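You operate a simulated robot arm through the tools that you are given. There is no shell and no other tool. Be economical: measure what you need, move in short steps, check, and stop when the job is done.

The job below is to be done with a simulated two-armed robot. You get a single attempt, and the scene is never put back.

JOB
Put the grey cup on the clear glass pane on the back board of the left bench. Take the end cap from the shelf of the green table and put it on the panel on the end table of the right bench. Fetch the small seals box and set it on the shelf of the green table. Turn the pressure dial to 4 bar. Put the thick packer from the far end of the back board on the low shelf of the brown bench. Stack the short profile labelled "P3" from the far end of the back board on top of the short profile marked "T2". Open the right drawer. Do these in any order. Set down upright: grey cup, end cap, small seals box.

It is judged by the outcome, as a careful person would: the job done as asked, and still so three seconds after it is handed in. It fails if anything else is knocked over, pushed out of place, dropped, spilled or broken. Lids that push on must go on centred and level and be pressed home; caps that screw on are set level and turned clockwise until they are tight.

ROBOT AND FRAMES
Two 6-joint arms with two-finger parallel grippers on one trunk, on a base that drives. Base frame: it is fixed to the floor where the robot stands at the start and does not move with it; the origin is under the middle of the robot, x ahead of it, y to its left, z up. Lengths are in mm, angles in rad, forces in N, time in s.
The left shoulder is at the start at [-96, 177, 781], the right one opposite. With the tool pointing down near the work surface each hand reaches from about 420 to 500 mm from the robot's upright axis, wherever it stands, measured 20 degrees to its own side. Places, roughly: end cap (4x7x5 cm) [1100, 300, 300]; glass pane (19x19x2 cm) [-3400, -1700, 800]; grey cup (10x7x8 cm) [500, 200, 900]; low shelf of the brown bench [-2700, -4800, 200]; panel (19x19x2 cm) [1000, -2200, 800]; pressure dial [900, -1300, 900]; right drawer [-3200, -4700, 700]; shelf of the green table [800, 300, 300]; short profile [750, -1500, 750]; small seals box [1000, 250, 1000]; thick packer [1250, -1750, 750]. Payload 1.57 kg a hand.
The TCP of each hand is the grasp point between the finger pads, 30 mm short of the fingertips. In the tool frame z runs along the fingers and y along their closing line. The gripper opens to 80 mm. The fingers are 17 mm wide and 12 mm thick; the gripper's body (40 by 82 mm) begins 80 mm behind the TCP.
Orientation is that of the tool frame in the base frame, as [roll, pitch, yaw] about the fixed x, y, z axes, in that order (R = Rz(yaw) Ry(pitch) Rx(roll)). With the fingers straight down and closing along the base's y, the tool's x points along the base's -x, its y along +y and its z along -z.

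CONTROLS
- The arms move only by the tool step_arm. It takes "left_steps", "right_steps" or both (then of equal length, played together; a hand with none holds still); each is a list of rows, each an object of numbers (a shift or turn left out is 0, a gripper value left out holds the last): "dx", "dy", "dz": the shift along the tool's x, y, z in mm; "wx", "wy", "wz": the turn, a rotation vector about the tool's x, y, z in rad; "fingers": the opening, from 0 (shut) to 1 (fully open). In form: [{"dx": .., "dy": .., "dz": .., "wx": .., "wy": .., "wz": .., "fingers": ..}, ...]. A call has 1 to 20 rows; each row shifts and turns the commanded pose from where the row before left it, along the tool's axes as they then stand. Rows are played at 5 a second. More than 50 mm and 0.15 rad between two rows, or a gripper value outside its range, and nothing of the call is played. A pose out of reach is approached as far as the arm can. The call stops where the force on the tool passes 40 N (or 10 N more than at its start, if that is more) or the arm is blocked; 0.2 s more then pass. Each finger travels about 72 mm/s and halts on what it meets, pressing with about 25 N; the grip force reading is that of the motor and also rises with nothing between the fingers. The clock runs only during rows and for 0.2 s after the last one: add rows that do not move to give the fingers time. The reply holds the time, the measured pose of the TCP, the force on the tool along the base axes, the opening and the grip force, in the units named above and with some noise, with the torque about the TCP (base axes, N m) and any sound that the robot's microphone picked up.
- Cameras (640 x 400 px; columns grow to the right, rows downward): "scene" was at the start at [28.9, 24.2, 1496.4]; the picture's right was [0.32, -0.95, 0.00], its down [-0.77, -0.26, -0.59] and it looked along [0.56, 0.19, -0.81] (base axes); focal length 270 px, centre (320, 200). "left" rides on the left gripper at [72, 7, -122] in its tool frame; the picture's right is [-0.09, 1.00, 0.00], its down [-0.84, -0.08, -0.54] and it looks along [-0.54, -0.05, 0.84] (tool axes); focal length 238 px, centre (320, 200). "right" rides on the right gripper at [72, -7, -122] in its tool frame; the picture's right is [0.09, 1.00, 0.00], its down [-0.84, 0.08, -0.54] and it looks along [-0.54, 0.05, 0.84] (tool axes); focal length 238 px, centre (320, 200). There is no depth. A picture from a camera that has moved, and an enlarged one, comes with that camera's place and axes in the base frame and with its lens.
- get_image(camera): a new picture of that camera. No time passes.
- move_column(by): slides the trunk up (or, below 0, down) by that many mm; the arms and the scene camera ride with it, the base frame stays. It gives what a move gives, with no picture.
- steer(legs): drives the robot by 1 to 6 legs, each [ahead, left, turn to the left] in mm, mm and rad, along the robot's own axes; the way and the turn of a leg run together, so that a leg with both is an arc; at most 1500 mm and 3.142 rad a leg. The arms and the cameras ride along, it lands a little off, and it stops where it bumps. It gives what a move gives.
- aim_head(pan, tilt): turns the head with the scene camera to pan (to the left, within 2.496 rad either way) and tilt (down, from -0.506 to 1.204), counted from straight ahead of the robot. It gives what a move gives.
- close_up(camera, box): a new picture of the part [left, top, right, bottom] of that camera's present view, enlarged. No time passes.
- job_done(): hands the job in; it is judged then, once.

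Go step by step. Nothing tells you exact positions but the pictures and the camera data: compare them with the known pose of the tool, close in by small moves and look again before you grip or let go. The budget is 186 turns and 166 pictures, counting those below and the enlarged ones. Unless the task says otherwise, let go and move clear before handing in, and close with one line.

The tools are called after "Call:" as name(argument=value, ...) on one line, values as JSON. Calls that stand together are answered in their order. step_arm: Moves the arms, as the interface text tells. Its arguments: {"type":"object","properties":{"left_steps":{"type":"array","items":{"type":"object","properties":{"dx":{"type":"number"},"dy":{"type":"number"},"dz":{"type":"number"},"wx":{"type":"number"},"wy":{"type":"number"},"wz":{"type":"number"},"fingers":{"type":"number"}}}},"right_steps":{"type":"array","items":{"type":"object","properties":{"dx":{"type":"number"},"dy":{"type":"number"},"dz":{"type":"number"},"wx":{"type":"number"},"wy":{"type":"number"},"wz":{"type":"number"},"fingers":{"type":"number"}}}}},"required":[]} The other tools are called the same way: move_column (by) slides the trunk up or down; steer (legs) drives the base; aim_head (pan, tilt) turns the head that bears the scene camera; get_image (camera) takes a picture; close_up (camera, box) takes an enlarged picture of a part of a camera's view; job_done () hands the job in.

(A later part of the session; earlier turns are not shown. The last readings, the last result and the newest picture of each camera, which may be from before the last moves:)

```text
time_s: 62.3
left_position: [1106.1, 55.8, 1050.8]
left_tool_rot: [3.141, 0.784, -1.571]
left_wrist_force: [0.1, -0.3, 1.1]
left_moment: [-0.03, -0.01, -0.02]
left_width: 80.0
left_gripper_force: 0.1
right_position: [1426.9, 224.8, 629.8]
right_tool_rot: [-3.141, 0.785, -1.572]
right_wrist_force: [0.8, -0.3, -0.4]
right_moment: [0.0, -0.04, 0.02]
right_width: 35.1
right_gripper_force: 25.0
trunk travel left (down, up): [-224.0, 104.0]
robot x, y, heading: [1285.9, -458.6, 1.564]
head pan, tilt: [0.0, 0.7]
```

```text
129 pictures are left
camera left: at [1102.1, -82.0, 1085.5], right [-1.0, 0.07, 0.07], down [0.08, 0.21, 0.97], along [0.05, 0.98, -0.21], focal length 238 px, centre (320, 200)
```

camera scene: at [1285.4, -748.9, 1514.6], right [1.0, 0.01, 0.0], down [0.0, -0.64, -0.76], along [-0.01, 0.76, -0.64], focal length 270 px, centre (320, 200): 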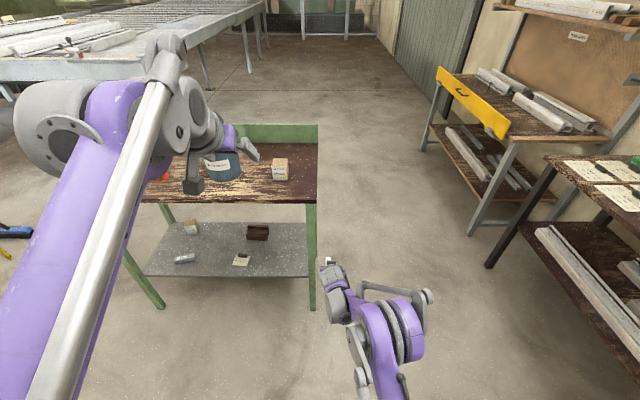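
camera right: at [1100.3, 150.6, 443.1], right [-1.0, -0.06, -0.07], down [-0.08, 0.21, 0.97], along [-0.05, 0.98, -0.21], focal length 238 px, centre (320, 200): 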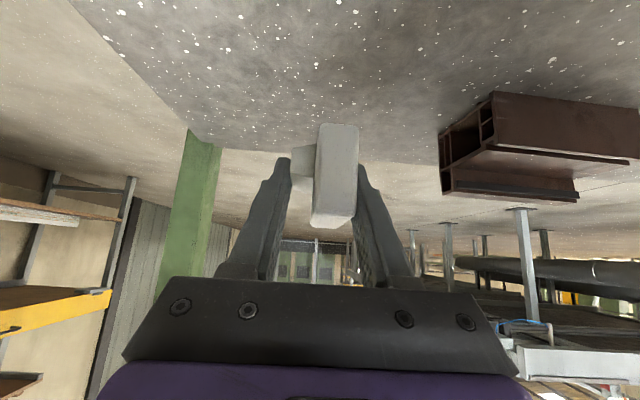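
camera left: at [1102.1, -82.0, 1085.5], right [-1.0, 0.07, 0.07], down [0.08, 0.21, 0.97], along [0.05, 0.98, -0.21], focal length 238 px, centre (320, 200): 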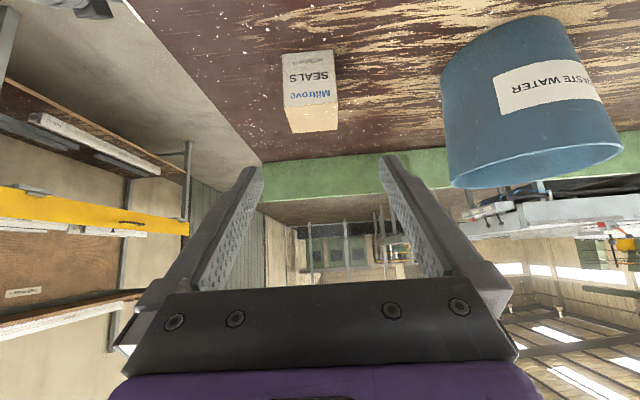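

Box still at x≈1116, front y≈155. Approach with the left hand, deeper this time, and close fully.

Call:
step_arm(left_steps=[{"dx": 19, "dy": -10}, {"dz": 45}, {"dz": 45}, {"dz": 45}, {"dz": 40}, {"dz": 32}, {}])

Call:
get_image(camera="left")

```text
time_s: 63.9
left_position: [1117.5, 187.3, 889.9]
left_tool_rot: [-3.141, 0.786, -1.572]
left_wrist_force: [0.6, 0.1, 1.3]
left_moment: [0.01, 0.02, 0.01]
left_width: 80.2
left_gripper_force: 0.1
right_position: [1426.8, 223.9, 630.2]
right_tool_rot: [3.142, 0.785, -1.574]
right_wrist_force: [0.6, 0.3, -0.3]
right_moment: [0.02, 0.02, -0.03]
right_width: 34.9
right_gripper_force: 24.9
trunk travel left (down, up): [-224.0, 104.0]
robot x, y, heading: [1283.2, -456.2, 1.568]
head pan, tilt: [0.0, 0.7]
```

```text
128 pictures are left
camera left: at [1111.9, 48.8, 924.5], right [-1.0, 0.07, 0.07], down [0.08, 0.21, 0.97], along [0.05, 0.98, -0.21], focal length 238 px, centre (320, 200)
```

left: 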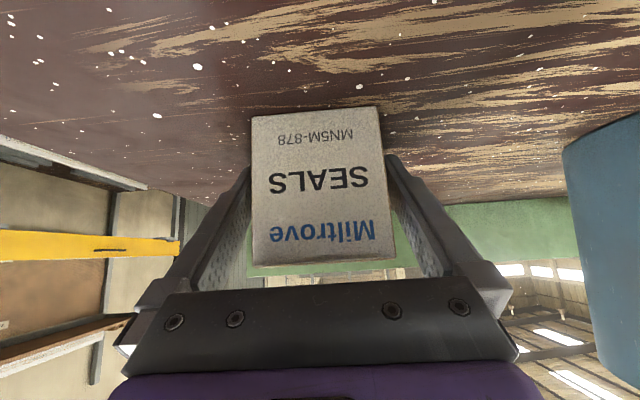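

Well straddled. Close fully, let the grip settle, then lift slowly.

Call:
step_arm(left_steps=[{"fingers": 0.6}, {"fingers": 0}, {"fingers": 0}, {"fingers": 0}, {"fingers": 0}, {"dx": -1.5, "dz": -1.5}, {"dx": -2, "dz": -2}, {"dx": -3, "dz": -3}, {"dx": -4, "dz": -4}, {"dx": -5, "dz": -5}, {"dx": -5, "dz": -5}, {}])

Call:
get_image(camera="left")

```text
time_s: 66.5
left_position: [1118.4, 189.1, 919.3]
left_tool_rot: [-3.141, 0.787, -1.573]
left_wrist_force: [0.2, -0.6, -0.7]
left_moment: [0.02, 0.02, 0.01]
left_width: 59.8
left_gripper_force: 25.5
right_position: [1427.1, 224.2, 630.3]
right_tool_rot: [-3.14, 0.785, -1.573]
right_wrist_force: [0.2, -0.3, -0.9]
right_moment: [0.0, -0.01, 0.01]
right_width: 35.0
right_gripper_force: 25.2
trunk travel left (down, up): [-224.0, 104.0]
robot x, y, heading: [1283.8, -456.0, 1.572]
head pan, tilt: [0.0, 0.7]
```

```text
127 pictures are left
camera left: at [1111.6, 51.0, 954.1], right [-1.0, 0.07, 0.07], down [0.08, 0.21, 0.97], along [0.05, 0.98, -0.21], focal length 238 px, centre (320, 200)
```

left: 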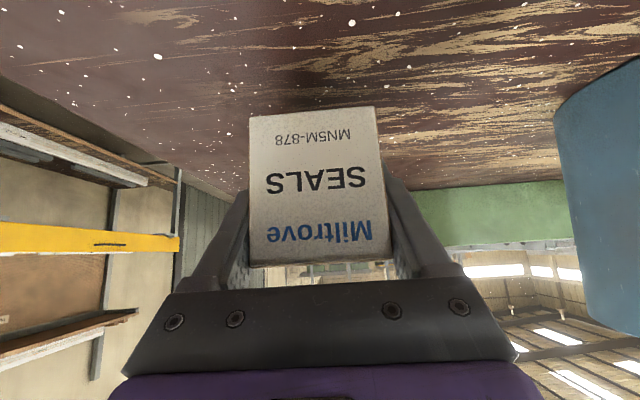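

Box held. Lift more, back away, lower the trunk and the hand.

Call:
step_arm(left_steps=[{"dx": -8, "dz": -8}, {"dx": -10, "dz": -10}, {"dx": -10, "dz": -10}, {}])

Call:
steer(legs=[[-370, 0, 0]])

Call:
move_column(by=-223)

Call:
step_arm(left_steps=[{"dx": 10, "dz": 10}, {"dx": 18, "dz": 18}, {"dx": 25, "dz": 25}, {"dx": 25, "dz": 25}, {"dx": 25, "dz": 25}, {"dx": 25, "dz": 25}, {"dx": 25, "dz": 25}, {"dx": 18, "dz": 18}, {"dx": 10, "dz": 10}, {}])

Call:
get_image(camera="left")

Call:
get_image(camera="scene")

```text
time_s: 67.5
left_position: [1117.9, 187.9, 959.9]
left_tool_rot: [-3.141, 0.786, -1.573]
left_wrist_force: [0.0, 0.2, -0.5]
left_moment: [0.01, 0.01, 0.04]
left_width: 59.8
left_gripper_force: 25.0
right_position: [1428.0, 224.9, 629.4]
right_tool_rot: [3.141, 0.787, -1.573]
right_wrist_force: [-0.3, -1.2, -1.2]
right_moment: [0.01, -0.01, 0.04]
right_width: 34.8
right_gripper_force: 24.9
trunk travel left (down, up): [-224.0, 104.0]
robot x, y, heading: [1287.1, -457.4, 1.571]
head pan, tilt: [0.0, 0.7]
```

```text
time_s: 69.9
left_position: [1117.8, -180.0, 958.8]
left_tool_rot: [3.141, 0.785, -1.569]
left_wrist_force: [-1.1, 0.1, -0.4]
left_moment: [0.02, 0.0, -0.02]
left_width: 59.7
left_gripper_force: 24.9
right_position: [1425.2, -141.0, 629.8]
right_tool_rot: [3.141, 0.787, -1.571]
right_wrist_force: [-0.5, -0.4, -0.5]
right_moment: [0.01, 0.04, 0.0]
right_width: 35.0
right_gripper_force: 24.9
trunk travel left (down, up): [-224.0, 104.0]
robot x, y, heading: [1287.1, -825.2, 1.574]
head pan, tilt: [0.0, 0.7]
```

```text
time_s: 72.2
left_position: [1115.6, -179.5, 735.3]
left_tool_rot: [3.141, 0.786, -1.572]
left_wrist_force: [0.4, 0.0, -1.7]
left_moment: [-0.02, -0.03, 0.01]
left_width: 59.5
left_gripper_force: 24.7
right_position: [1425.1, -141.5, 406.9]
right_tool_rot: [3.142, 0.787, -1.571]
right_wrist_force: [-0.6, -0.2, -0.6]
right_moment: [0.01, -0.02, 0.03]
right_width: 34.9
right_gripper_force: 24.9
trunk travel left (down, up): [-1.0, 327.0]
robot x, y, heading: [1285.0, -824.0, 1.568]
head pan, tilt: [0.0, 0.7]
```

```text
time_s: 74.4
left_position: [1115.8, -179.7, 479.1]
left_tool_rot: [-3.141, 0.787, -1.569]
left_wrist_force: [-0.5, -0.2, -1.4]
left_moment: [0.04, 0.01, 0.0]
left_width: 59.9
left_gripper_force: 24.7
right_position: [1426.1, -141.1, 406.1]
right_tool_rot: [-3.14, 0.786, -1.57]
right_wrist_force: [0.4, -0.3, -0.2]
right_moment: [-0.01, 0.05, 0.01]
right_width: 34.8
right_gripper_force: 25.1
trunk travel left (down, up): [-1.0, 327.0]
robot x, y, heading: [1281.4, -820.7, 1.565]
head pan, tilt: [0.0, 0.7]
```

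```text
126 pictures are left
camera left: at [1111.4, -317.5, 514.6], right [-1.0, 0.06, 0.07], down [0.08, 0.21, 0.97], along [0.05, 0.98, -0.21], focal length 238 px, centre (320, 200)
```

left: 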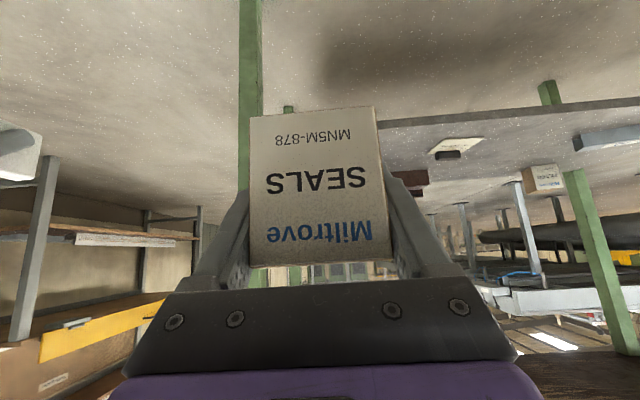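

```text
125 pictures are left
camera scene: at [1284.5, -727.4, 1290.7], right [1.0, 0.0, 0.0], down [0.0, -0.64, -0.76], along [0.0, 0.76, -0.64], focal length 270 px, centre (320, 200)
```

scene: 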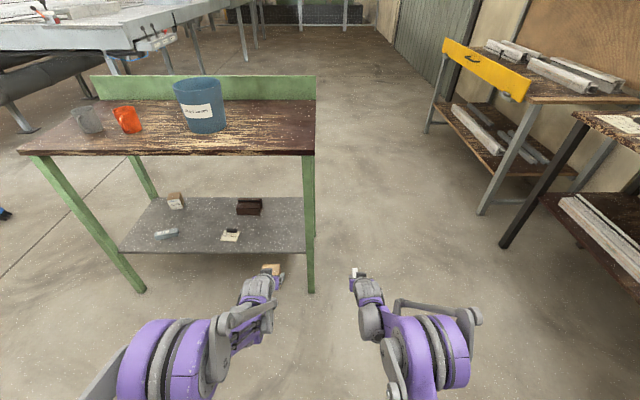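

Clear spot on the shelf around (1116, 200). Drive in 300 mm and check.

Call:
steer(legs=[[300, 0, 0.005]])

Call:
get_image(camera="left")

Call:
get_image(camera="scene")

```text
time_s: 76.5
left_position: [1110.3, 122.9, 479.2]
left_tool_rot: [-3.141, 0.784, -1.561]
left_wrist_force: [-0.3, 0.2, -1.4]
left_moment: [0.02, 0.04, -0.02]
left_width: 59.6
left_gripper_force: 25.3
right_position: [1417.9, 163.1, 406.2]
right_tool_rot: [-3.141, 0.784, -1.563]
right_wrist_force: [0.5, 0.6, 0.0]
right_moment: [0.02, -0.02, -0.02]
right_width: 34.8
right_gripper_force: 24.8
trunk travel left (down, up): [-1.0, 327.0]
robot x, y, heading: [1283.8, -519.1, 1.579]
head pan, tilt: [0.0, 0.7]
```

```text
124 pictures are left
camera left: at [1105.7, -15.9, 514.8], right [-1.0, 0.06, 0.07], down [0.08, 0.21, 0.97], along [0.04, 0.98, -0.21], focal length 238 px, centre (320, 200)
```

left: 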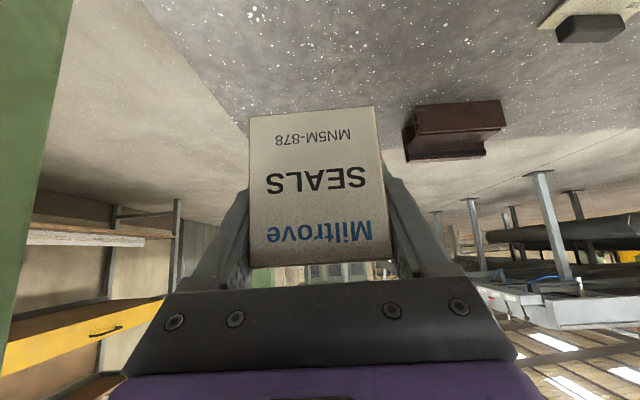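

```text
123 pictures are left
camera scene: at [1282.3, -424.2, 1290.6], right [1.0, 0.01, 0.0], down [0.01, -0.64, -0.76], along [-0.01, 0.76, -0.64], focal length 270 px, centre (320, 200)
```

scene: 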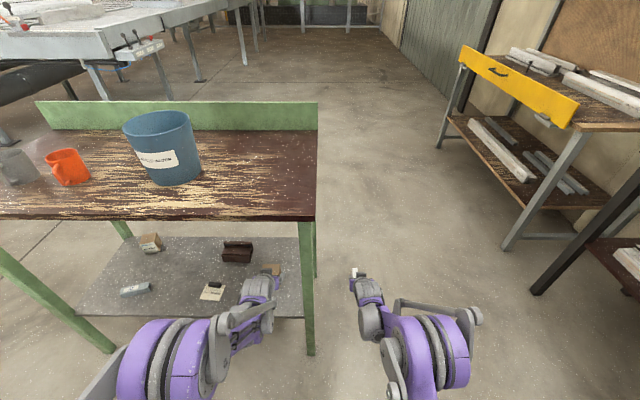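

Call:
step_arm(left_steps=[{"dx": 20}, {"dx": 20}, {"dz": 25}, {"dz": 30}, {"dz": 30}, {"dz": 25}, {"dz": 13}, {}])

Call:
get_image(camera="left")

```text
time_s: 78.3
left_position: [1110.6, 179.9, 364.8]
left_tool_rot: [-3.141, 0.786, -1.563]
left_wrist_force: [0.9, 0.3, -0.6]
left_moment: [0.02, 0.0, -0.03]
left_width: 59.8
left_gripper_force: 25.3
right_position: [1417.6, 162.9, 405.8]
right_tool_rot: [3.141, 0.788, -1.561]
right_wrist_force: [0.6, 0.5, -0.3]
right_moment: [-0.04, -0.02, -0.03]
right_width: 34.7
right_gripper_force: 25.6
trunk travel left (down, up): [-1.0, 327.0]
robot x, y, heading: [1281.6, -519.5, 1.576]
head pan, tilt: [0.0, 0.7]
```

```text
122 pictures are left
camera left: at [1106.4, 42.1, 399.1], right [-1.0, 0.06, 0.07], down [0.08, 0.21, 0.97], along [0.04, 0.98, -0.21], focal length 238 px, centre (320, 200)
```

left: 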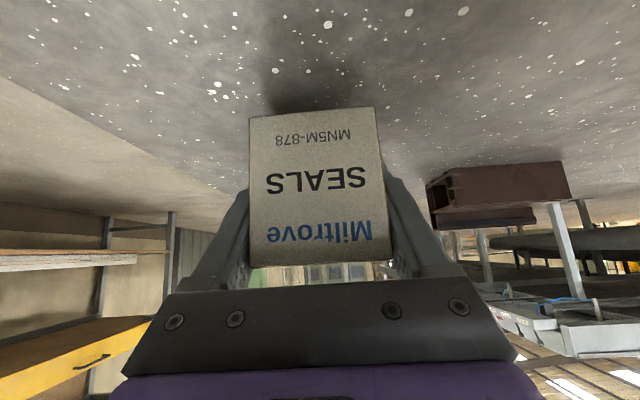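

Call:
step_arm(left_steps=[{"dx": 1.4, "dz": 1.4}, {"dx": 1.4, "dz": 1.4}, {"dx": 1.4, "dz": 1.4}, {"dx": 1.4, "dz": 1.4}, {"dx": 1.4, "dz": 1.4}, {}])

Call:
step_arm(left_steps=[{"dx": 1.4, "dz": 1.4}, {"dx": 0.7, "dz": 0.7}, {}])

Call:
get_image(camera="left")

```text
time_s: 79.7
left_position: [1110.3, 180.3, 354.4]
left_tool_rot: [-3.141, 0.786, -1.562]
left_wrist_force: [-0.7, 0.5, -1.5]
left_moment: [-0.01, 0.01, 0.0]
left_width: 59.9
left_gripper_force: 25.3
right_position: [1418.5, 162.8, 406.7]
right_tool_rot: [3.141, 0.784, -1.563]
right_wrist_force: [0.1, -0.9, -0.7]
right_moment: [0.0, -0.01, 0.0]
right_width: 35.2
right_gripper_force: 25.6
trunk travel left (down, up): [-1.0, 327.0]
robot x, y, heading: [1283.2, -516.7, 1.575]
head pan, tilt: [0.0, 0.7]
```

```text
time_s: 80.5
left_position: [1108.2, 180.3, 352.6]
left_tool_rot: [-3.142, 0.786, -1.561]
left_wrist_force: [0.0, 0.6, -1.0]
left_moment: [0.01, 0.02, 0.01]
left_width: 59.7
left_gripper_force: 24.8
right_position: [1418.3, 163.2, 407.6]
right_tool_rot: [3.141, 0.784, -1.562]
right_wrist_force: [0.4, 0.2, -0.5]
right_moment: [0.02, 0.01, -0.02]
right_width: 35.0
right_gripper_force: 25.4
trunk travel left (down, up): [-1.0, 327.0]
robot x, y, heading: [1282.8, -518.1, 1.576]
head pan, tilt: [0.0, 0.7]
```

```text
121 pictures are left
camera left: at [1104.1, 42.6, 387.1], right [-1.0, 0.06, 0.07], down [0.08, 0.21, 0.97], along [0.04, 0.98, -0.21], focal length 238 px, centre (320, 200)
```

left: 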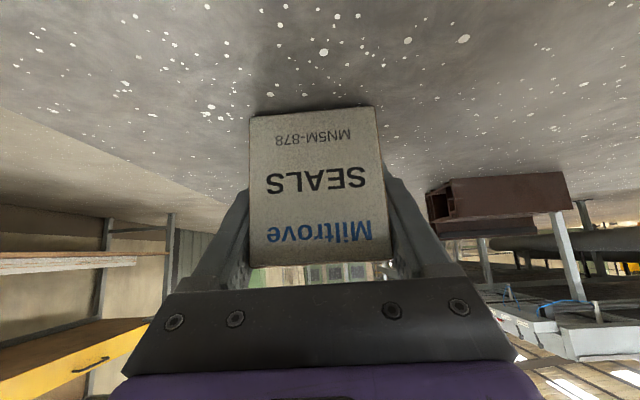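

Call:
step_arm(left_steps=[{"dx": 1, "dz": 1}, {"dx": 1, "dz": 1}, {"dx": 1, "dz": 1}, {}])

```text
time_s: 81.5
left_position: [1109.1, 179.9, 348.7]
left_tool_rot: [3.14, 0.789, -1.561]
left_wrist_force: [-3.3, 4.7, 18.9]
left_moment: [-0.66, -0.12, -0.13]
left_width: 59.4
left_gripper_force: 25.0
right_position: [1417.6, 161.9, 408.1]
right_tool_rot: [3.141, 0.787, -1.562]
right_wrist_force: [1.1, -0.6, -0.6]
right_moment: [-0.02, 0.02, -0.02]
right_width: 34.9
right_gripper_force: 25.9
trunk travel left (down, up): [-1.0, 327.0]
robot x, y, heading: [1283.3, -520.3, 1.588]
head pan, tilt: [0.0, 0.7]
```

Contact with the shelf. Ease up slightly, open and withdraw along the tool axis.

Call:
step_arm(left_steps=[{"dx": -0.8, "dz": -0.8}, {"fingers": 1}, {"fingers": 1}, {"fingers": 1}, {"dx": 0, "dz": -15}, {"dz": -30}, {"dz": -40}, {"dz": -40}, {}])

Call:
get_image(camera="left")

```text
time_s: 83.5
left_position: [1111.4, 92.8, 436.2]
left_tool_rot: [-3.141, 0.785, -1.562]
left_wrist_force: [1.0, 0.4, -0.3]
left_moment: [0.0, 0.01, 0.0]
left_width: 79.9
left_gripper_force: 0.0
right_position: [1417.3, 163.6, 405.4]
right_tool_rot: [-3.141, 0.785, -1.564]
right_wrist_force: [0.8, 0.5, 0.0]
right_moment: [0.0, 0.02, 0.02]
right_width: 34.9
right_gripper_force: 25.1
trunk travel left (down, up): [-1.0, 327.0]
robot x, y, heading: [1281.8, -519.2, 1.575]
head pan, tilt: [0.0, 0.7]
```

```text
120 pictures are left
camera left: at [1106.6, -45.6, 470.9], right [-1.0, 0.06, 0.07], down [0.08, 0.21, 0.97], along [0.04, 0.98, -0.21], focal length 238 px, centre (320, 200)
```

left: 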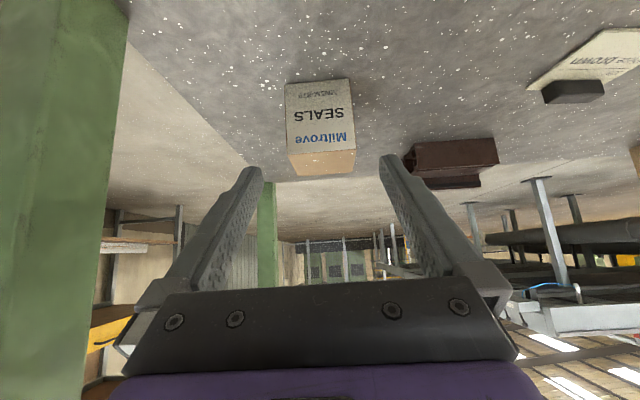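

The box stands on the shelf. Back out, raise the trunk, and set the left tool vertical again for the cup.

Call:
steer(legs=[[-320, 0, 0]])

Call:
move_column(by=223)

Call:
step_arm(left_steps=[{"dx": -30, "dz": -30}, {"dx": -30, "dz": -30}, {"dx": -30, "dz": -30}, {"dx": -30, "dz": -30}, {"dx": -30, "dz": -30}, {"dx": -30, "dz": -30}, {"dx": -30, "dz": -30}, {"dx": -30, "dz": -30}, {"dx": -30, "dz": -30}, {"dx": -30, "dz": -30}, {"dx": 24, "wy": 0.131}, {"dx": 24, "wy": 0.131}, {"dx": 24, "wy": 0.131}, {"dx": 24, "wy": 0.131}, {"dx": 24, "wy": 0.131}, {"dx": 24, "wy": 0.13}], right_steps=[{"dx": -10, "dz": -30}, {"dx": 10, "dz": -30}, {"dx": 10, "dz": -30}, {"dx": 10, "dz": -30}, {"dx": 0, "dz": -20}, {"dx": -20, "dz": -20}, {"dx": -20, "dz": -20}, {"dx": -20, "dz": -20}, {}, {}, {}, {}, {}, {}, {}, {}])

Call:
steer(legs=[[0, 1500, 0], [0, 200, 0], [0, 0, -1.571]])

Call:
aim_head(pan=0.3, tilt=0.75)

Call:
get_image(camera="scene")

```text
time_s: 85.6
left_position: [1116.4, -226.6, 436.0]
left_tool_rot: [3.141, 0.784, -1.567]
left_wrist_force: [-0.4, 0.5, 0.5]
left_moment: [-0.02, -0.03, 0.01]
left_width: 79.9
left_gripper_force: 0.1
right_position: [1423.4, -157.5, 407.5]
right_tool_rot: [3.141, 0.785, -1.566]
right_wrist_force: [0.3, 0.6, 0.0]
right_moment: [-0.01, -0.01, 0.0]
right_width: 35.1
right_gripper_force: 25.6
trunk travel left (down, up): [-1.0, 327.0]
robot x, y, heading: [1285.2, -839.9, 1.578]
head pan, tilt: [0.0, 0.7]
```

```text
time_s: 88.0
left_position: [1115.9, -227.3, 657.1]
left_tool_rot: [-3.14, 0.786, -1.567]
left_wrist_force: [0.6, -0.4, -0.3]
left_moment: [0.03, 0.03, 0.02]
left_width: 80.0
left_gripper_force: 0.1
right_position: [1423.3, -157.7, 629.4]
right_tool_rot: [3.141, 0.786, -1.566]
right_wrist_force: [-0.2, 1.1, -0.6]
right_moment: [0.01, 0.0, 0.02]
right_width: 34.8
right_gripper_force: 24.8
trunk travel left (down, up): [-224.0, 104.0]
robot x, y, heading: [1284.2, -840.2, 1.576]
head pan, tilt: [0.0, 0.7]
```

```text
time_s: 91.4
left_position: [1118.1, -353.6, 1021.1]
left_tool_rot: [-3.139, -0.003, -1.565]
left_wrist_force: [-0.9, -0.3, 0.6]
left_moment: [0.0, 0.04, 0.02]
left_width: 80.2
left_gripper_force: 0.1
right_position: [1424.4, -273.5, 799.5]
right_tool_rot: [-3.141, 0.786, -1.566]
right_wrist_force: [0.4, -0.3, -0.6]
right_moment: [0.0, 0.01, -0.03]
right_width: 35.0
right_gripper_force: 25.1
trunk travel left (down, up): [-224.0, 104.0]
robot x, y, heading: [1282.1, -837.0, 1.576]
head pan, tilt: [0.0, 0.7]
```

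```text
time_s: 110.3
left_position: [90.3, -674.2, 1021.2]
left_tool_rot: [3.141, 0.001, -3.116]
left_wrist_force: [-1.4, -0.3, 1.3]
left_moment: [-0.01, -0.01, 0.0]
left_width: 80.1
left_gripper_force: 0.0
right_position: [178.0, -980.1, 799.2]
right_tool_rot: [-3.141, 0.785, -3.116]
right_wrist_force: [-0.5, 0.1, 0.1]
right_moment: [-0.04, -0.03, 0.01]
right_width: 35.0
right_gripper_force: 25.1
trunk travel left (down, up): [-224.0, 104.0]
robot x, y, heading: [-389.4, -851.8, 0.03]
head pan, tilt: [0.0, 0.7]
```

```text
time_s: 111.1
left_position: [90.9, -674.2, 1022.7]
left_tool_rot: [-3.139, 0.0, -3.117]
left_wrist_force: [0.4, 0.6, 0.3]
left_moment: [0.0, -0.03, 0.0]
left_width: 80.0
left_gripper_force: 0.0
right_position: [178.1, -979.3, 799.7]
right_tool_rot: [3.141, 0.787, -3.115]
right_wrist_force: [-0.8, 1.3, -0.8]
right_moment: [0.0, -0.02, 0.0]
right_width: 35.2
right_gripper_force: 25.2
trunk travel left (down, up): [-224.0, 104.0]
robot x, y, heading: [-388.8, -852.8, 0.027]
head pan, tilt: [0.3, 0.75]
```

```text
119 pictures are left
camera scene: at [-353.1, -826.4, 1510.3], right [0.32, -0.95, 0.0], down [-0.65, -0.22, -0.73], along [0.69, 0.23, -0.68], focal length 270 px, centre (320, 200)
```

scene: 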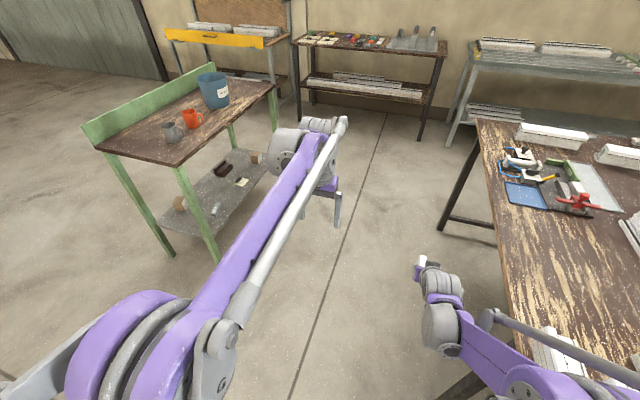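

Now strafe to the near end of the table, facing +x.

Call:
steer(legs=[[0, 0, -0.027], [0, 850, 0], [250, 0, 0]])

Call:
get_image(camera="left")

Call:
get_image(camera="scene")

```text
time_s: 120.7
left_position: [348.4, 154.2, 1020.9]
left_tool_rot: [3.141, 0.0, 3.13]
left_wrist_force: [0.0, -0.1, -0.5]
left_moment: [0.02, 0.01, 0.04]
left_width: 80.0
left_gripper_force: 0.1
right_position: [423.2, -153.6, 799.1]
right_tool_rot: [-3.141, 0.787, 3.133]
right_wrist_force: [0.2, 0.1, 0.2]
right_moment: [0.01, 0.02, -0.04]
right_width: 35.1
right_gripper_force: 24.1
trunk travel left (down, up): [-224.0, 104.0]
robot x, y, heading: [-138.3, -5.3, -0.011]
head pan, tilt: [0.3, 0.75]
```

```text
118 pictures are left
camera left: at [278.1, 160.7, 1142.9], right [0.1, 0.99, 0.0], down [0.84, -0.09, 0.54], along [0.54, -0.06, -0.84], focal length 238 px, centre (320, 200)
```

left: 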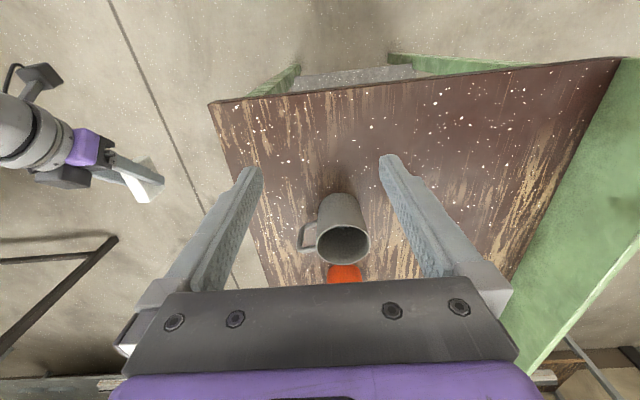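

```text
117 pictures are left
camera scene: at [-100.6, 18.9, 1510.3], right [0.29, -0.96, 0.0], down [-0.65, -0.2, -0.73], along [0.7, 0.21, -0.68], focal length 270 px, centre (320, 200)
```

scene: 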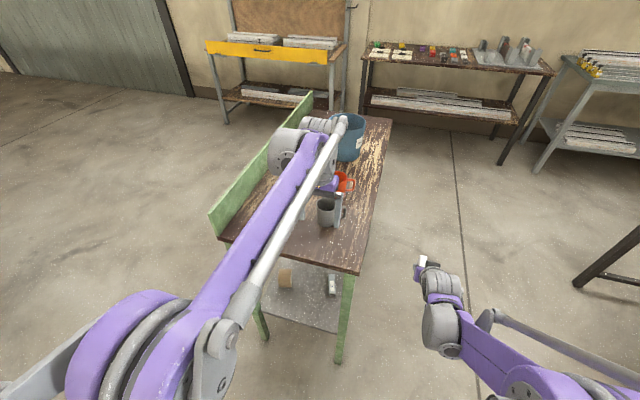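

Call:
close_up(camera="left", box=[264, 180, 392, 280])

```text
4.00 times, centred on (328, 230) of left
camera zoom: at [278.1, 160.7, 1142.9], right [0.1, 0.99, 0.0], down [0.84, -0.09, 0.54], along [0.54, -0.06, -0.84], focal length 953 px, centre (288, 80)
```

zoom: 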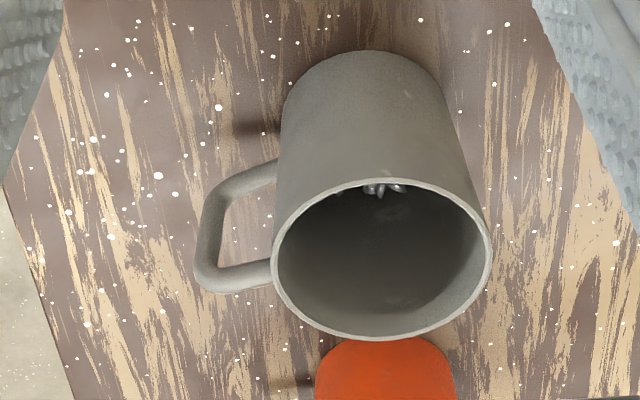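

The cup contains small metal parts; rim centre near (484, 166, 930), handle toward −y. I'll grip its wall on the +y side with one finger inside, keeping it level.

Call:
steer(legs=[[134, 0, 0.01]])

Call:
step_arm(left_steps=[{"dy": 22, "fingers": 0.65}, {"dy": 22}, {"dz": 25}, {}])

Call:
get_image(camera="left")

Call:
close_up(camera="scene", box=[240, 150, 480, 300])

```text
time_s: 122.0
left_position: [480.0, 161.5, 1021.0]
left_tool_rot: [3.14, 0.0, -3.136]
left_wrist_force: [0.7, -0.2, 0.3]
left_moment: [-0.01, 0.02, 0.0]
left_width: 80.2
left_gripper_force: 0.0
right_position: [561.5, -145.1, 799.1]
right_tool_rot: [-3.141, 0.786, -3.136]
right_wrist_force: [1.4, 0.4, -0.3]
right_moment: [-0.01, 0.0, -0.02]
right_width: 34.8
right_gripper_force: 25.1
trunk travel left (down, up): [-224.0, 104.0]
robot x, y, heading: [-4.7, -6.0, 0.005]
head pan, tilt: [0.3, 0.75]
```

```text
time_s: 123.0
left_position: [479.8, 203.6, 993.7]
left_tool_rot: [-3.141, -0.003, -3.135]
left_wrist_force: [-0.2, -0.1, -0.3]
left_moment: [0.03, 0.03, -0.01]
left_width: 52.2
left_gripper_force: 0.1
right_position: [560.2, -145.9, 799.7]
right_tool_rot: [-3.141, 0.785, -3.137]
right_wrist_force: [-0.2, -0.4, -1.4]
right_moment: [0.02, 0.01, 0.03]
right_width: 34.9
right_gripper_force: 25.3
trunk travel left (down, up): [-224.0, 104.0]
robot x, y, heading: [-6.4, -11.4, 0.005]
head pan, tilt: [0.3, 0.75]
```

```text
115 pictures are left
camera left: at [408.9, 209.5, 1116.6], right [0.09, 1.0, 0.0], down [0.84, -0.07, 0.54], along [0.54, -0.05, -0.84], focal length 238 px, centre (320, 200)
```

left: 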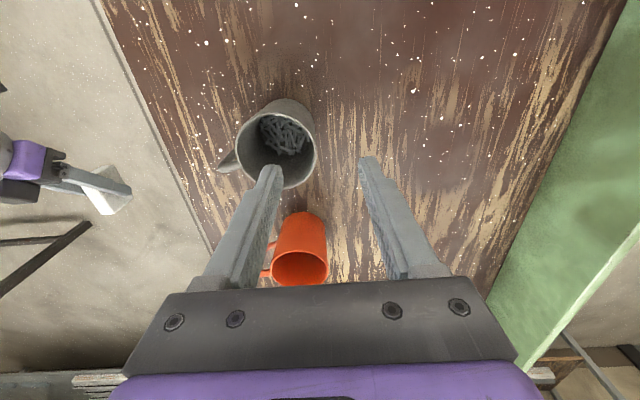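

```text
2.67 times, centred on (360, 225) of scene
camera zoom: at [33.4, 19.2, 1510.3], right [0.3, -0.95, 0.0], down [-0.65, -0.21, -0.73], along [0.7, 0.22, -0.68], focal length 720 px, centre (213, 133)
```

zoom: 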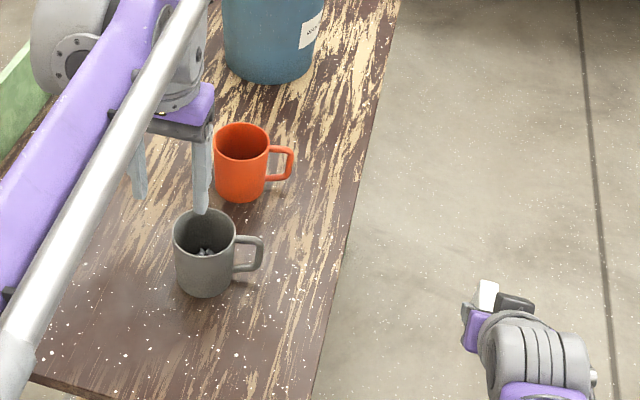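

Aligned: wall at y≈200, x≈478. Descend with one finger inside the cup.

Call:
step_arm(left_steps=[{"dy": -3}, {"dz": 25}, {"dz": 20}, {}])

Call:
get_image(camera="left")

```text
time_s: 124.0
left_position: [479.6, 202.0, 950.0]
left_tool_rot: [3.14, 0.001, -3.137]
left_wrist_force: [-0.1, 0.4, 0.7]
left_moment: [0.01, 0.02, 0.01]
left_width: 52.0
left_gripper_force: 0.0
right_position: [561.5, -146.8, 799.2]
right_tool_rot: [-3.14, 0.785, -3.135]
right_wrist_force: [0.2, 0.6, -0.3]
right_moment: [0.0, -0.01, 0.01]
right_width: 34.7
right_gripper_force: 24.8
trunk travel left (down, up): [-224.0, 104.0]
robot x, y, heading: [-8.1, -6.1, 0.003]
head pan, tilt: [0.3, 0.75]
```

```text
113 pictures are left
camera left: at [408.9, 207.2, 1072.0], right [0.09, 1.0, 0.0], down [0.84, -0.07, 0.54], along [0.54, -0.05, -0.84], focal length 238 px, centre (320, 200)
```

left: 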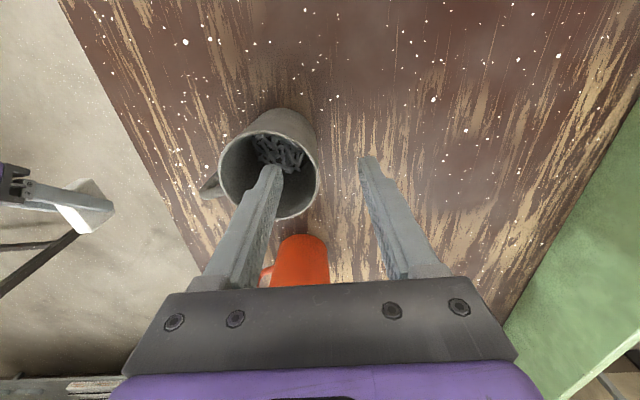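

Call:
step_arm(left_steps=[{"dz": 14}, {"dz": 13}, {"fingers": 0.4}, {"fingers": 0.2}, {"fingers": 0}, {}, {}])

Call:
get_image(camera="left")

```text
time_s: 125.6
left_position: [480.4, 202.5, 924.6]
left_tool_rot: [3.141, 0.002, -3.136]
left_wrist_force: [2.4, -2.7, 13.6]
left_moment: [-0.95, -0.17, 0.12]
left_width: 2.8
left_gripper_force: 23.8
right_position: [561.0, -145.7, 800.3]
right_tool_rot: [3.141, 0.785, -3.136]
right_wrist_force: [0.4, 0.2, -0.4]
right_moment: [-0.03, -0.01, 0.01]
right_width: 34.8
right_gripper_force: 25.5
trunk travel left (down, up): [-224.0, 104.0]
robot x, y, heading: [-7.3, -7.0, 0.003]
head pan, tilt: [0.3, 0.75]
```

```text
112 pictures are left
camera left: at [409.5, 207.0, 1045.6], right [0.09, 1.0, 0.0], down [0.84, -0.07, 0.54], along [0.54, -0.05, -0.84], focal length 238 px, centre (320, 200)
```

left: 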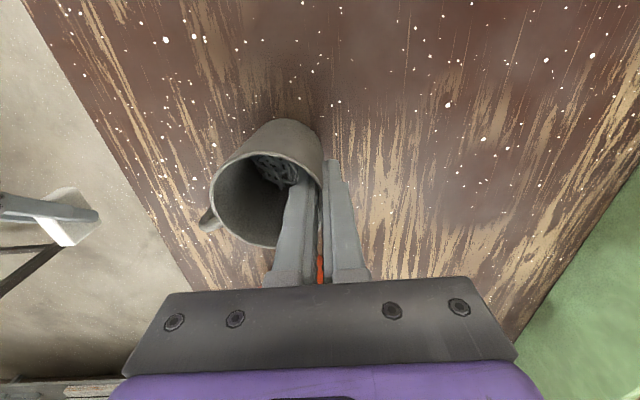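

Gripped the wall. Lift gently and check it hangs level.

Call:
step_arm(left_steps=[{"dz": -2}, {"dz": -2}, {"dz": -3}, {"dz": -4}, {"dz": -5}, {"dz": -8}, {"dz": -10}, {}])

Call:
get_image(camera="left")

Call:
close_up(camera="scene", box=[240, 150, 480, 300])

```text
time_s: 127.4
left_position: [480.5, 204.3, 959.0]
left_tool_rot: [3.141, 0.0, -3.138]
left_wrist_force: [-0.7, -0.3, -0.9]
left_moment: [0.05, -0.01, 0.01]
left_width: 2.2
left_gripper_force: 24.0
right_position: [561.9, -145.6, 800.3]
right_tool_rot: [3.14, 0.785, -3.137]
right_wrist_force: [0.0, 0.3, -0.4]
right_moment: [-0.02, 0.0, -0.02]
right_width: 35.0
right_gripper_force: 25.4
trunk travel left (down, up): [-224.0, 104.0]
robot x, y, heading: [-5.8, 0.8, 0.004]
head pan, tilt: [0.3, 0.75]
```

```text
111 pictures are left
camera left: at [408.8, 208.9, 1079.9], right [0.09, 1.0, 0.0], down [0.84, -0.07, 0.54], along [0.54, -0.05, -0.84], focal length 238 px, centre (320, 200)
```

left: 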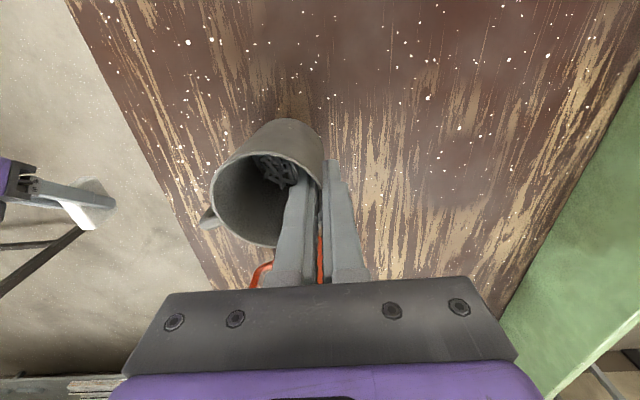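

```text
2.67 times, centred on (360, 225) of scene
camera zoom: at [33.6, 19.2, 1510.3], right [0.3, -0.95, 0.0], down [-0.65, -0.21, -0.73], along [0.7, 0.22, -0.68], focal length 720 px, centre (213, 133)
```

zoom: 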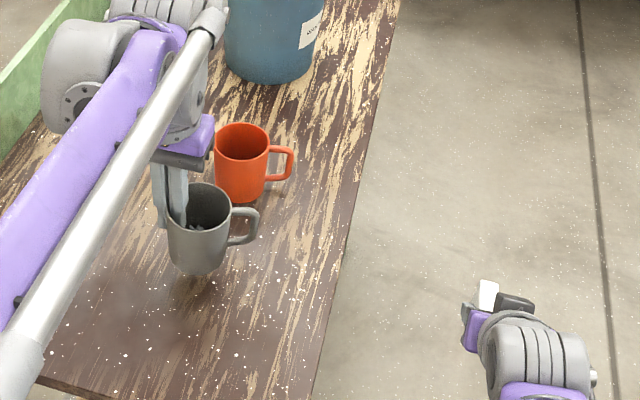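

Cup held level with its bottom ~68 mm below the TCP. Raise it, back off, and drive to face the right bench.

Call:
step_arm(left_steps=[{"dz": -12}, {"dz": -15}, {"dz": -15}, {"dz": -15}, {"dz": -10}, {}])

Call:
steer(legs=[[-400, 0, 0], [0, -500, 0], [1300, 0, 0], [0, 0, -1.571]])

Call:
aim_head(pan=0.0, tilt=0.5)

Call:
get_image(camera="scene")

```text
time_s: 128.8
left_position: [480.5, 203.3, 1025.3]
left_tool_rot: [-3.142, 0.001, -3.137]
left_wrist_force: [-0.3, -0.4, -0.9]
left_moment: [0.03, 0.02, 0.0]
left_width: 2.6
left_gripper_force: 23.6
right_position: [561.1, -144.9, 799.9]
right_tool_rot: [-3.141, 0.786, -3.137]
right_wrist_force: [-0.2, 0.9, 0.3]
right_moment: [-0.02, 0.0, 0.01]
right_width: 34.9
right_gripper_force: 24.7
trunk travel left (down, up): [-224.0, 104.0]
robot x, y, heading: [-7.1, -6.0, 0.007]
head pan, tilt: [0.3, 0.75]
```

```text
time_s: 145.7
left_position: [1119.4, -1004.7, 1024.7]
left_tool_rot: [3.141, -0.001, 1.563]
left_wrist_force: [-0.5, -0.1, -1.4]
left_moment: [0.02, -0.02, 0.0]
left_width: 2.3
left_gripper_force: 23.7
right_position: [770.7, -1080.2, 800.5]
right_tool_rot: [-3.14, 0.786, 1.561]
right_wrist_force: [-0.5, -0.9, -0.6]
right_moment: [0.02, 0.0, -0.01]
right_width: 35.0
right_gripper_force: 24.8
trunk travel left (down, up): [-224.0, 104.0]
robot x, y, heading: [922.4, -514.4, -1.582]
head pan, tilt: [0.3, 0.75]
```

```text
time_s: 146.5
left_position: [1119.2, -1004.5, 1024.6]
left_tool_rot: [-3.142, 0.0, 1.563]
left_wrist_force: [0.1, 0.2, -1.5]
left_moment: [0.05, -0.05, 0.02]
left_width: 2.4
left_gripper_force: 24.1
right_position: [769.7, -1080.6, 799.7]
right_tool_rot: [-3.141, 0.785, 1.561]
right_wrist_force: [0.6, -0.2, -0.5]
right_moment: [-0.03, -0.04, -0.01]
right_width: 35.0
right_gripper_force: 25.8
trunk travel left (down, up): [-224.0, 104.0]
robot x, y, heading: [916.0, -516.7, -1.584]
head pan, tilt: [0.0, 0.499]
```

```text
109 pictures are left
camera scene: at [916.1, -567.0, 1532.2], right [-1.0, 0.01, 0.0], down [0.0, 0.48, -0.88], along [-0.01, -0.88, -0.48], focal length 270 px, centre (320, 200)
```

scene: 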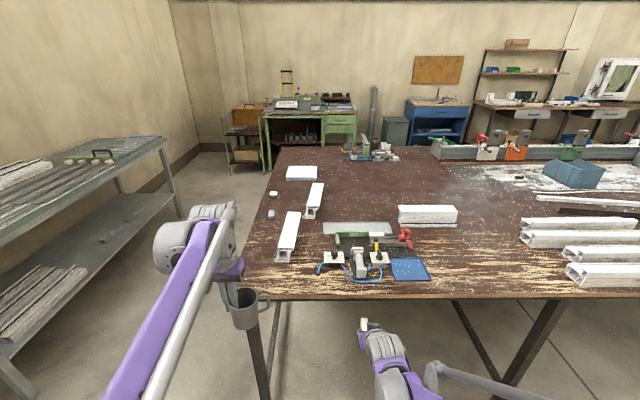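

Great view. Zoom in on the bench items.

Call:
close_up(camera="scene", box=[250, 150, 410, 250])

Call:
close_up(camera="scene", box=[310, 200, 470, 300])

```text
4.00 times, centred on (330, 200) of scene
camera zoom: at [916.1, -567.0, 1532.2], right [-1.0, 0.01, 0.0], down [0.0, 0.48, -0.88], along [-0.01, -0.88, -0.48], focal length 1080 px, centre (280, 200)
```

zoom: 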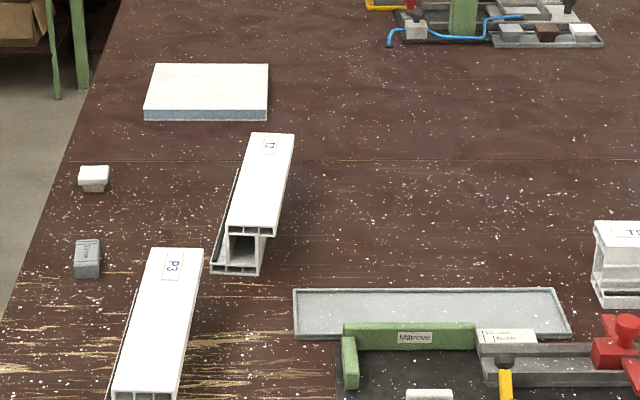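

```text
4.00 times, centred on (390, 250) of scene
camera zoom: at [916.1, -567.0, 1532.2], right [-1.0, 0.01, 0.0], down [0.0, 0.48, -0.88], along [-0.01, -0.88, -0.48], focal length 1080 px, centre (40, 0)
```

zoom: 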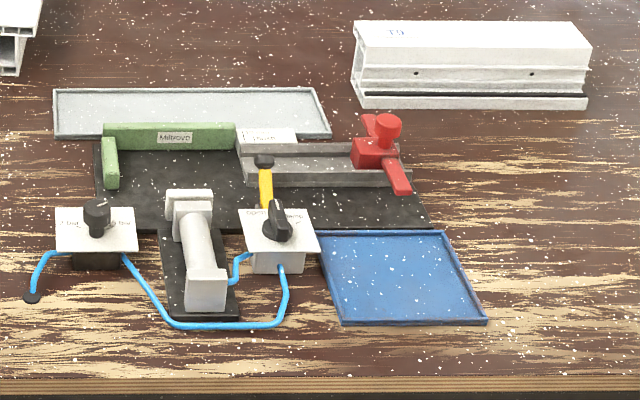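

Call:
close_up(camera="scene", box=[318, 244, 398, 294])

Call:
close_up(camera="scene", box=[255, 175, 335, 225])

```text
8.00 times, centred on (358, 269) of scene
camera zoom: at [916.1, -567.0, 1532.2], right [-1.0, 0.01, 0.0], down [0.0, 0.48, -0.88], along [-0.01, -0.88, -0.48], focal length 2159 px, centre (16, -352)
```

zoom: 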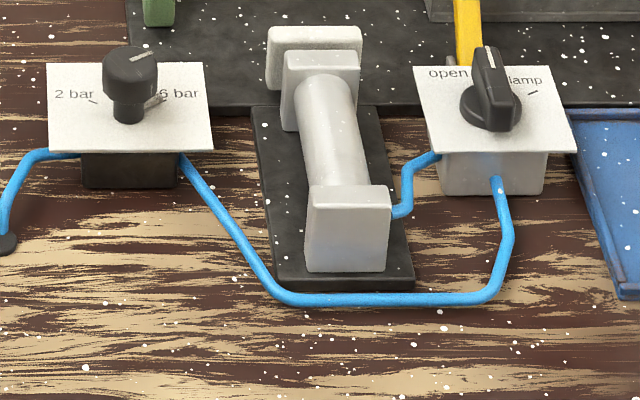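

```text
8.00 times, centred on (295, 200) of scene
camera zoom: at [916.1, -567.0, 1532.2], right [-1.0, 0.01, 0.0], down [0.0, 0.48, -0.88], along [-0.01, -0.88, -0.48], focal length 2159 px, centre (520, 200)
```

zoom: 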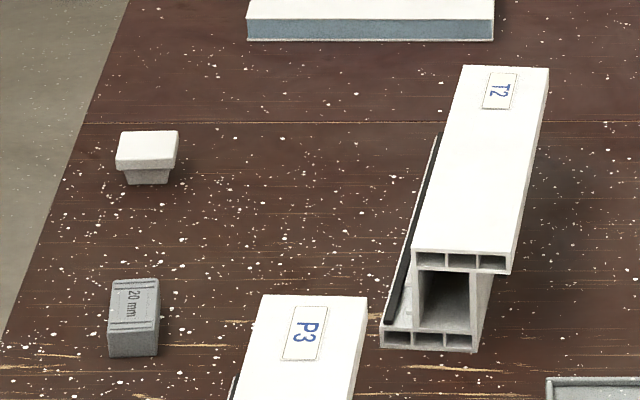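

Bench top is ~800 mm: P3 near (1040,-1530), T2 near (935,-1835), packer "20 mm" near (1140,-1705), panel near (1025,-2300), dial near (851,-1375). I'll raise the right hand and go to the bench's right end, facing −x.

Call:
step_arm(right_steps=[{"dx": -20, "dz": -20}, {"dx": -25, "dz": -25}, {"dx": -25, "dz": -25}, {"dx": -25, "dz": -25}, {"dx": -20, "dz": -20}, {}])

Call:
steer(legs=[[0, 930, 0], [0, 0, -1.558], [0, 1500, 0]])

Call:
aim_head(pan=0.2, tilt=0.6)

Call:
get_image(camera="scene")

```text
time_s: 147.9
left_position: [1119.4, -1004.5, 1024.5]
left_tool_rot: [3.142, 0.0, 1.562]
left_wrist_force: [0.0, 0.2, -0.8]
left_moment: [-0.02, -0.02, -0.01]
left_width: 2.2
left_gripper_force: 24.4
right_position: [773.2, -1079.1, 964.7]
right_tool_rot: [-3.14, 0.784, 1.562]
right_wrist_force: [0.5, 0.0, -0.5]
right_moment: [0.0, -0.02, 0.02]
right_width: 35.0
right_gripper_force: 25.3
trunk travel left (down, up): [-224.0, 104.0]
robot x, y, heading: [919.5, -515.3, -1.581]
head pan, tilt: [0.0, 0.499]
```

```text
time_s: 173.4
left_position: [1445.8, -2283.4, 1026.5]
left_tool_rot: [-3.141, 0.001, 0.044]
left_wrist_force: [-0.5, -0.6, -1.7]
left_moment: [-0.08, -0.01, 0.0]
left_width: 2.3
left_gripper_force: 24.2
right_position: [1354.7, -1941.0, 963.4]
right_tool_rot: [-3.141, 0.785, 0.044]
right_wrist_force: [0.2, 0.4, -0.7]
right_moment: [0.0, -0.01, 0.01]
right_width: 35.1
right_gripper_force: 25.3
trunk travel left (down, up): [-224.0, 104.0]
robot x, y, heading: [1925.6, -2054.6, -3.095]
head pan, tilt: [0.0, 0.499]
```

```text
time_s: 174.2
left_position: [1447.9, -2283.4, 1025.2]
left_tool_rot: [-3.141, -0.001, 0.043]
left_wrist_force: [-0.1, 0.3, -0.8]
left_moment: [-0.01, 0.0, 0.0]
left_width: 2.5
left_gripper_force: 24.0
right_position: [1354.3, -1941.5, 962.4]
right_tool_rot: [-3.141, 0.785, 0.043]
right_wrist_force: [1.0, 0.1, -0.3]
right_moment: [-0.01, -0.02, 0.03]
right_width: 35.1
right_gripper_force: 25.6
trunk travel left (down, up): [-224.0, 104.0]
robot x, y, heading: [1927.2, -2054.3, -3.094]
head pan, tilt: [0.201, 0.6]
```

```text
104 pictures are left
camera scene: at [1877.0, -2075.3, 1523.2], right [-0.24, 0.97, 0.0], down [0.55, 0.14, -0.83], along [-0.8, -0.2, -0.56], focal length 270 px, centre (320, 200)
```

scene: 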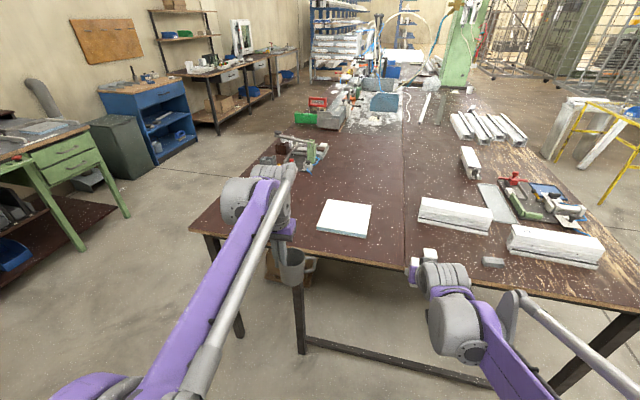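

Panel is at about (980,-2191). Correct heading, strafe and move in so the right hand is just above it.

Call:
steer(legs=[[0, 0, -0.047], [0, 265, 0], [320, 0, 0]])

Call:
get_image(camera="right")

Call:
get_image(camera="scene")

```text
time_s: 179.2
left_position: [1118.4, -2529.1, 1024.6]
left_tool_rot: [3.141, 0.0, 0.004]
left_wrist_force: [0.1, -0.1, -0.7]
left_moment: [-0.03, -0.04, 0.01]
left_width: 2.3
left_gripper_force: 24.1
right_position: [1038.6, -2181.7, 963.8]
right_tool_rot: [-3.141, 0.786, 0.003]
right_wrist_force: [-0.2, 0.1, -0.9]
right_moment: [0.01, 0.01, -0.02]
right_width: 35.0
right_gripper_force: 24.7
trunk travel left (down, up): [-224.0, 104.0]
robot x, y, heading: [1602.4, -2324.0, -3.136]
head pan, tilt: [0.201, 0.6]
```

```text
103 pictures are left
camera right: at [1176.7, -2176.3, 998.9], right [0.07, -1.0, -0.07], down [-0.21, -0.08, 0.97], along [-0.98, -0.05, -0.21], focal length 238 px, centre (320, 200)
```

right: 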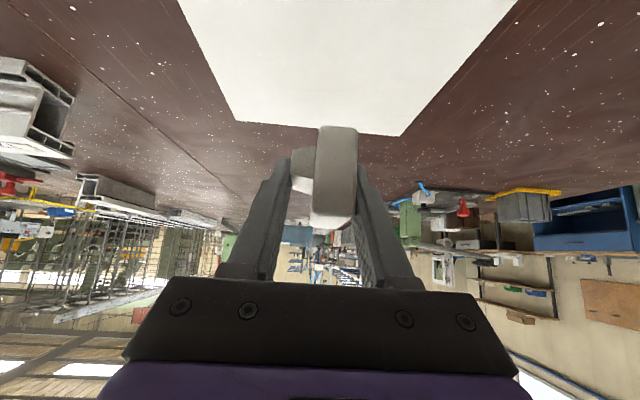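

```text
102 pictures are left
camera scene: at [1555.2, -2337.4, 1523.2], right [-0.2, 0.98, 0.0], down [0.55, 0.11, -0.82], along [-0.81, -0.17, -0.57], focal length 270 px, centre (320, 200)
```

scene: 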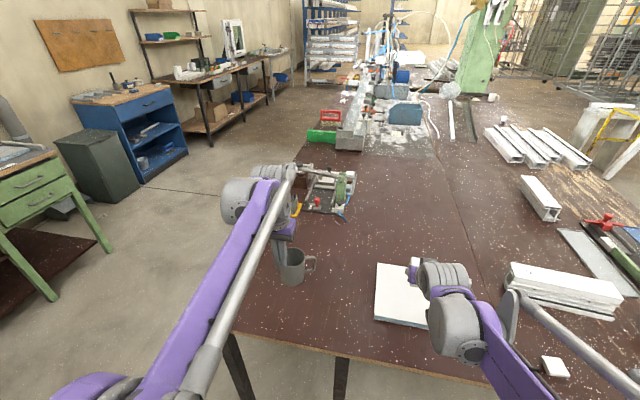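

The wrist view shows the panel top is higher than I thought (~860) and centred right below the cap. Descend in stages.

Call:
step_arm(right_steps=[{"dx": 10, "dz": 10}, {"dx": 12, "dz": 12}, {"dx": 10, "dz": 10}, {}])

Call:
get_image(camera="right")

```text
time_s: 180.2
left_position: [1116.5, -2528.4, 1025.5]
left_tool_rot: [3.141, -0.001, 0.004]
left_wrist_force: [-0.2, -0.6, -0.6]
left_moment: [0.0, 0.0, 0.01]
left_width: 2.3
left_gripper_force: 23.9
right_position: [1038.1, -2183.8, 918.2]
right_tool_rot: [-3.142, 0.786, 0.003]
right_wrist_force: [-0.4, -1.3, -1.2]
right_moment: [0.01, 0.0, 0.02]
right_width: 34.9
right_gripper_force: 25.1
trunk travel left (down, up): [-224.0, 104.0]
robot x, y, heading: [1604.5, -2323.1, -3.137]
head pan, tilt: [0.201, 0.6]
```

```text
101 pictures are left
camera right: at [1176.4, -2177.6, 953.2], right [0.07, -1.0, -0.07], down [-0.21, -0.08, 0.97], along [-0.98, -0.05, -0.21], focal length 238 px, centre (320, 200)
```

right: 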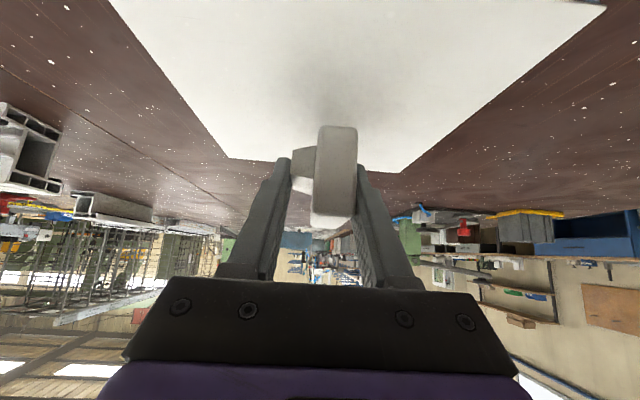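

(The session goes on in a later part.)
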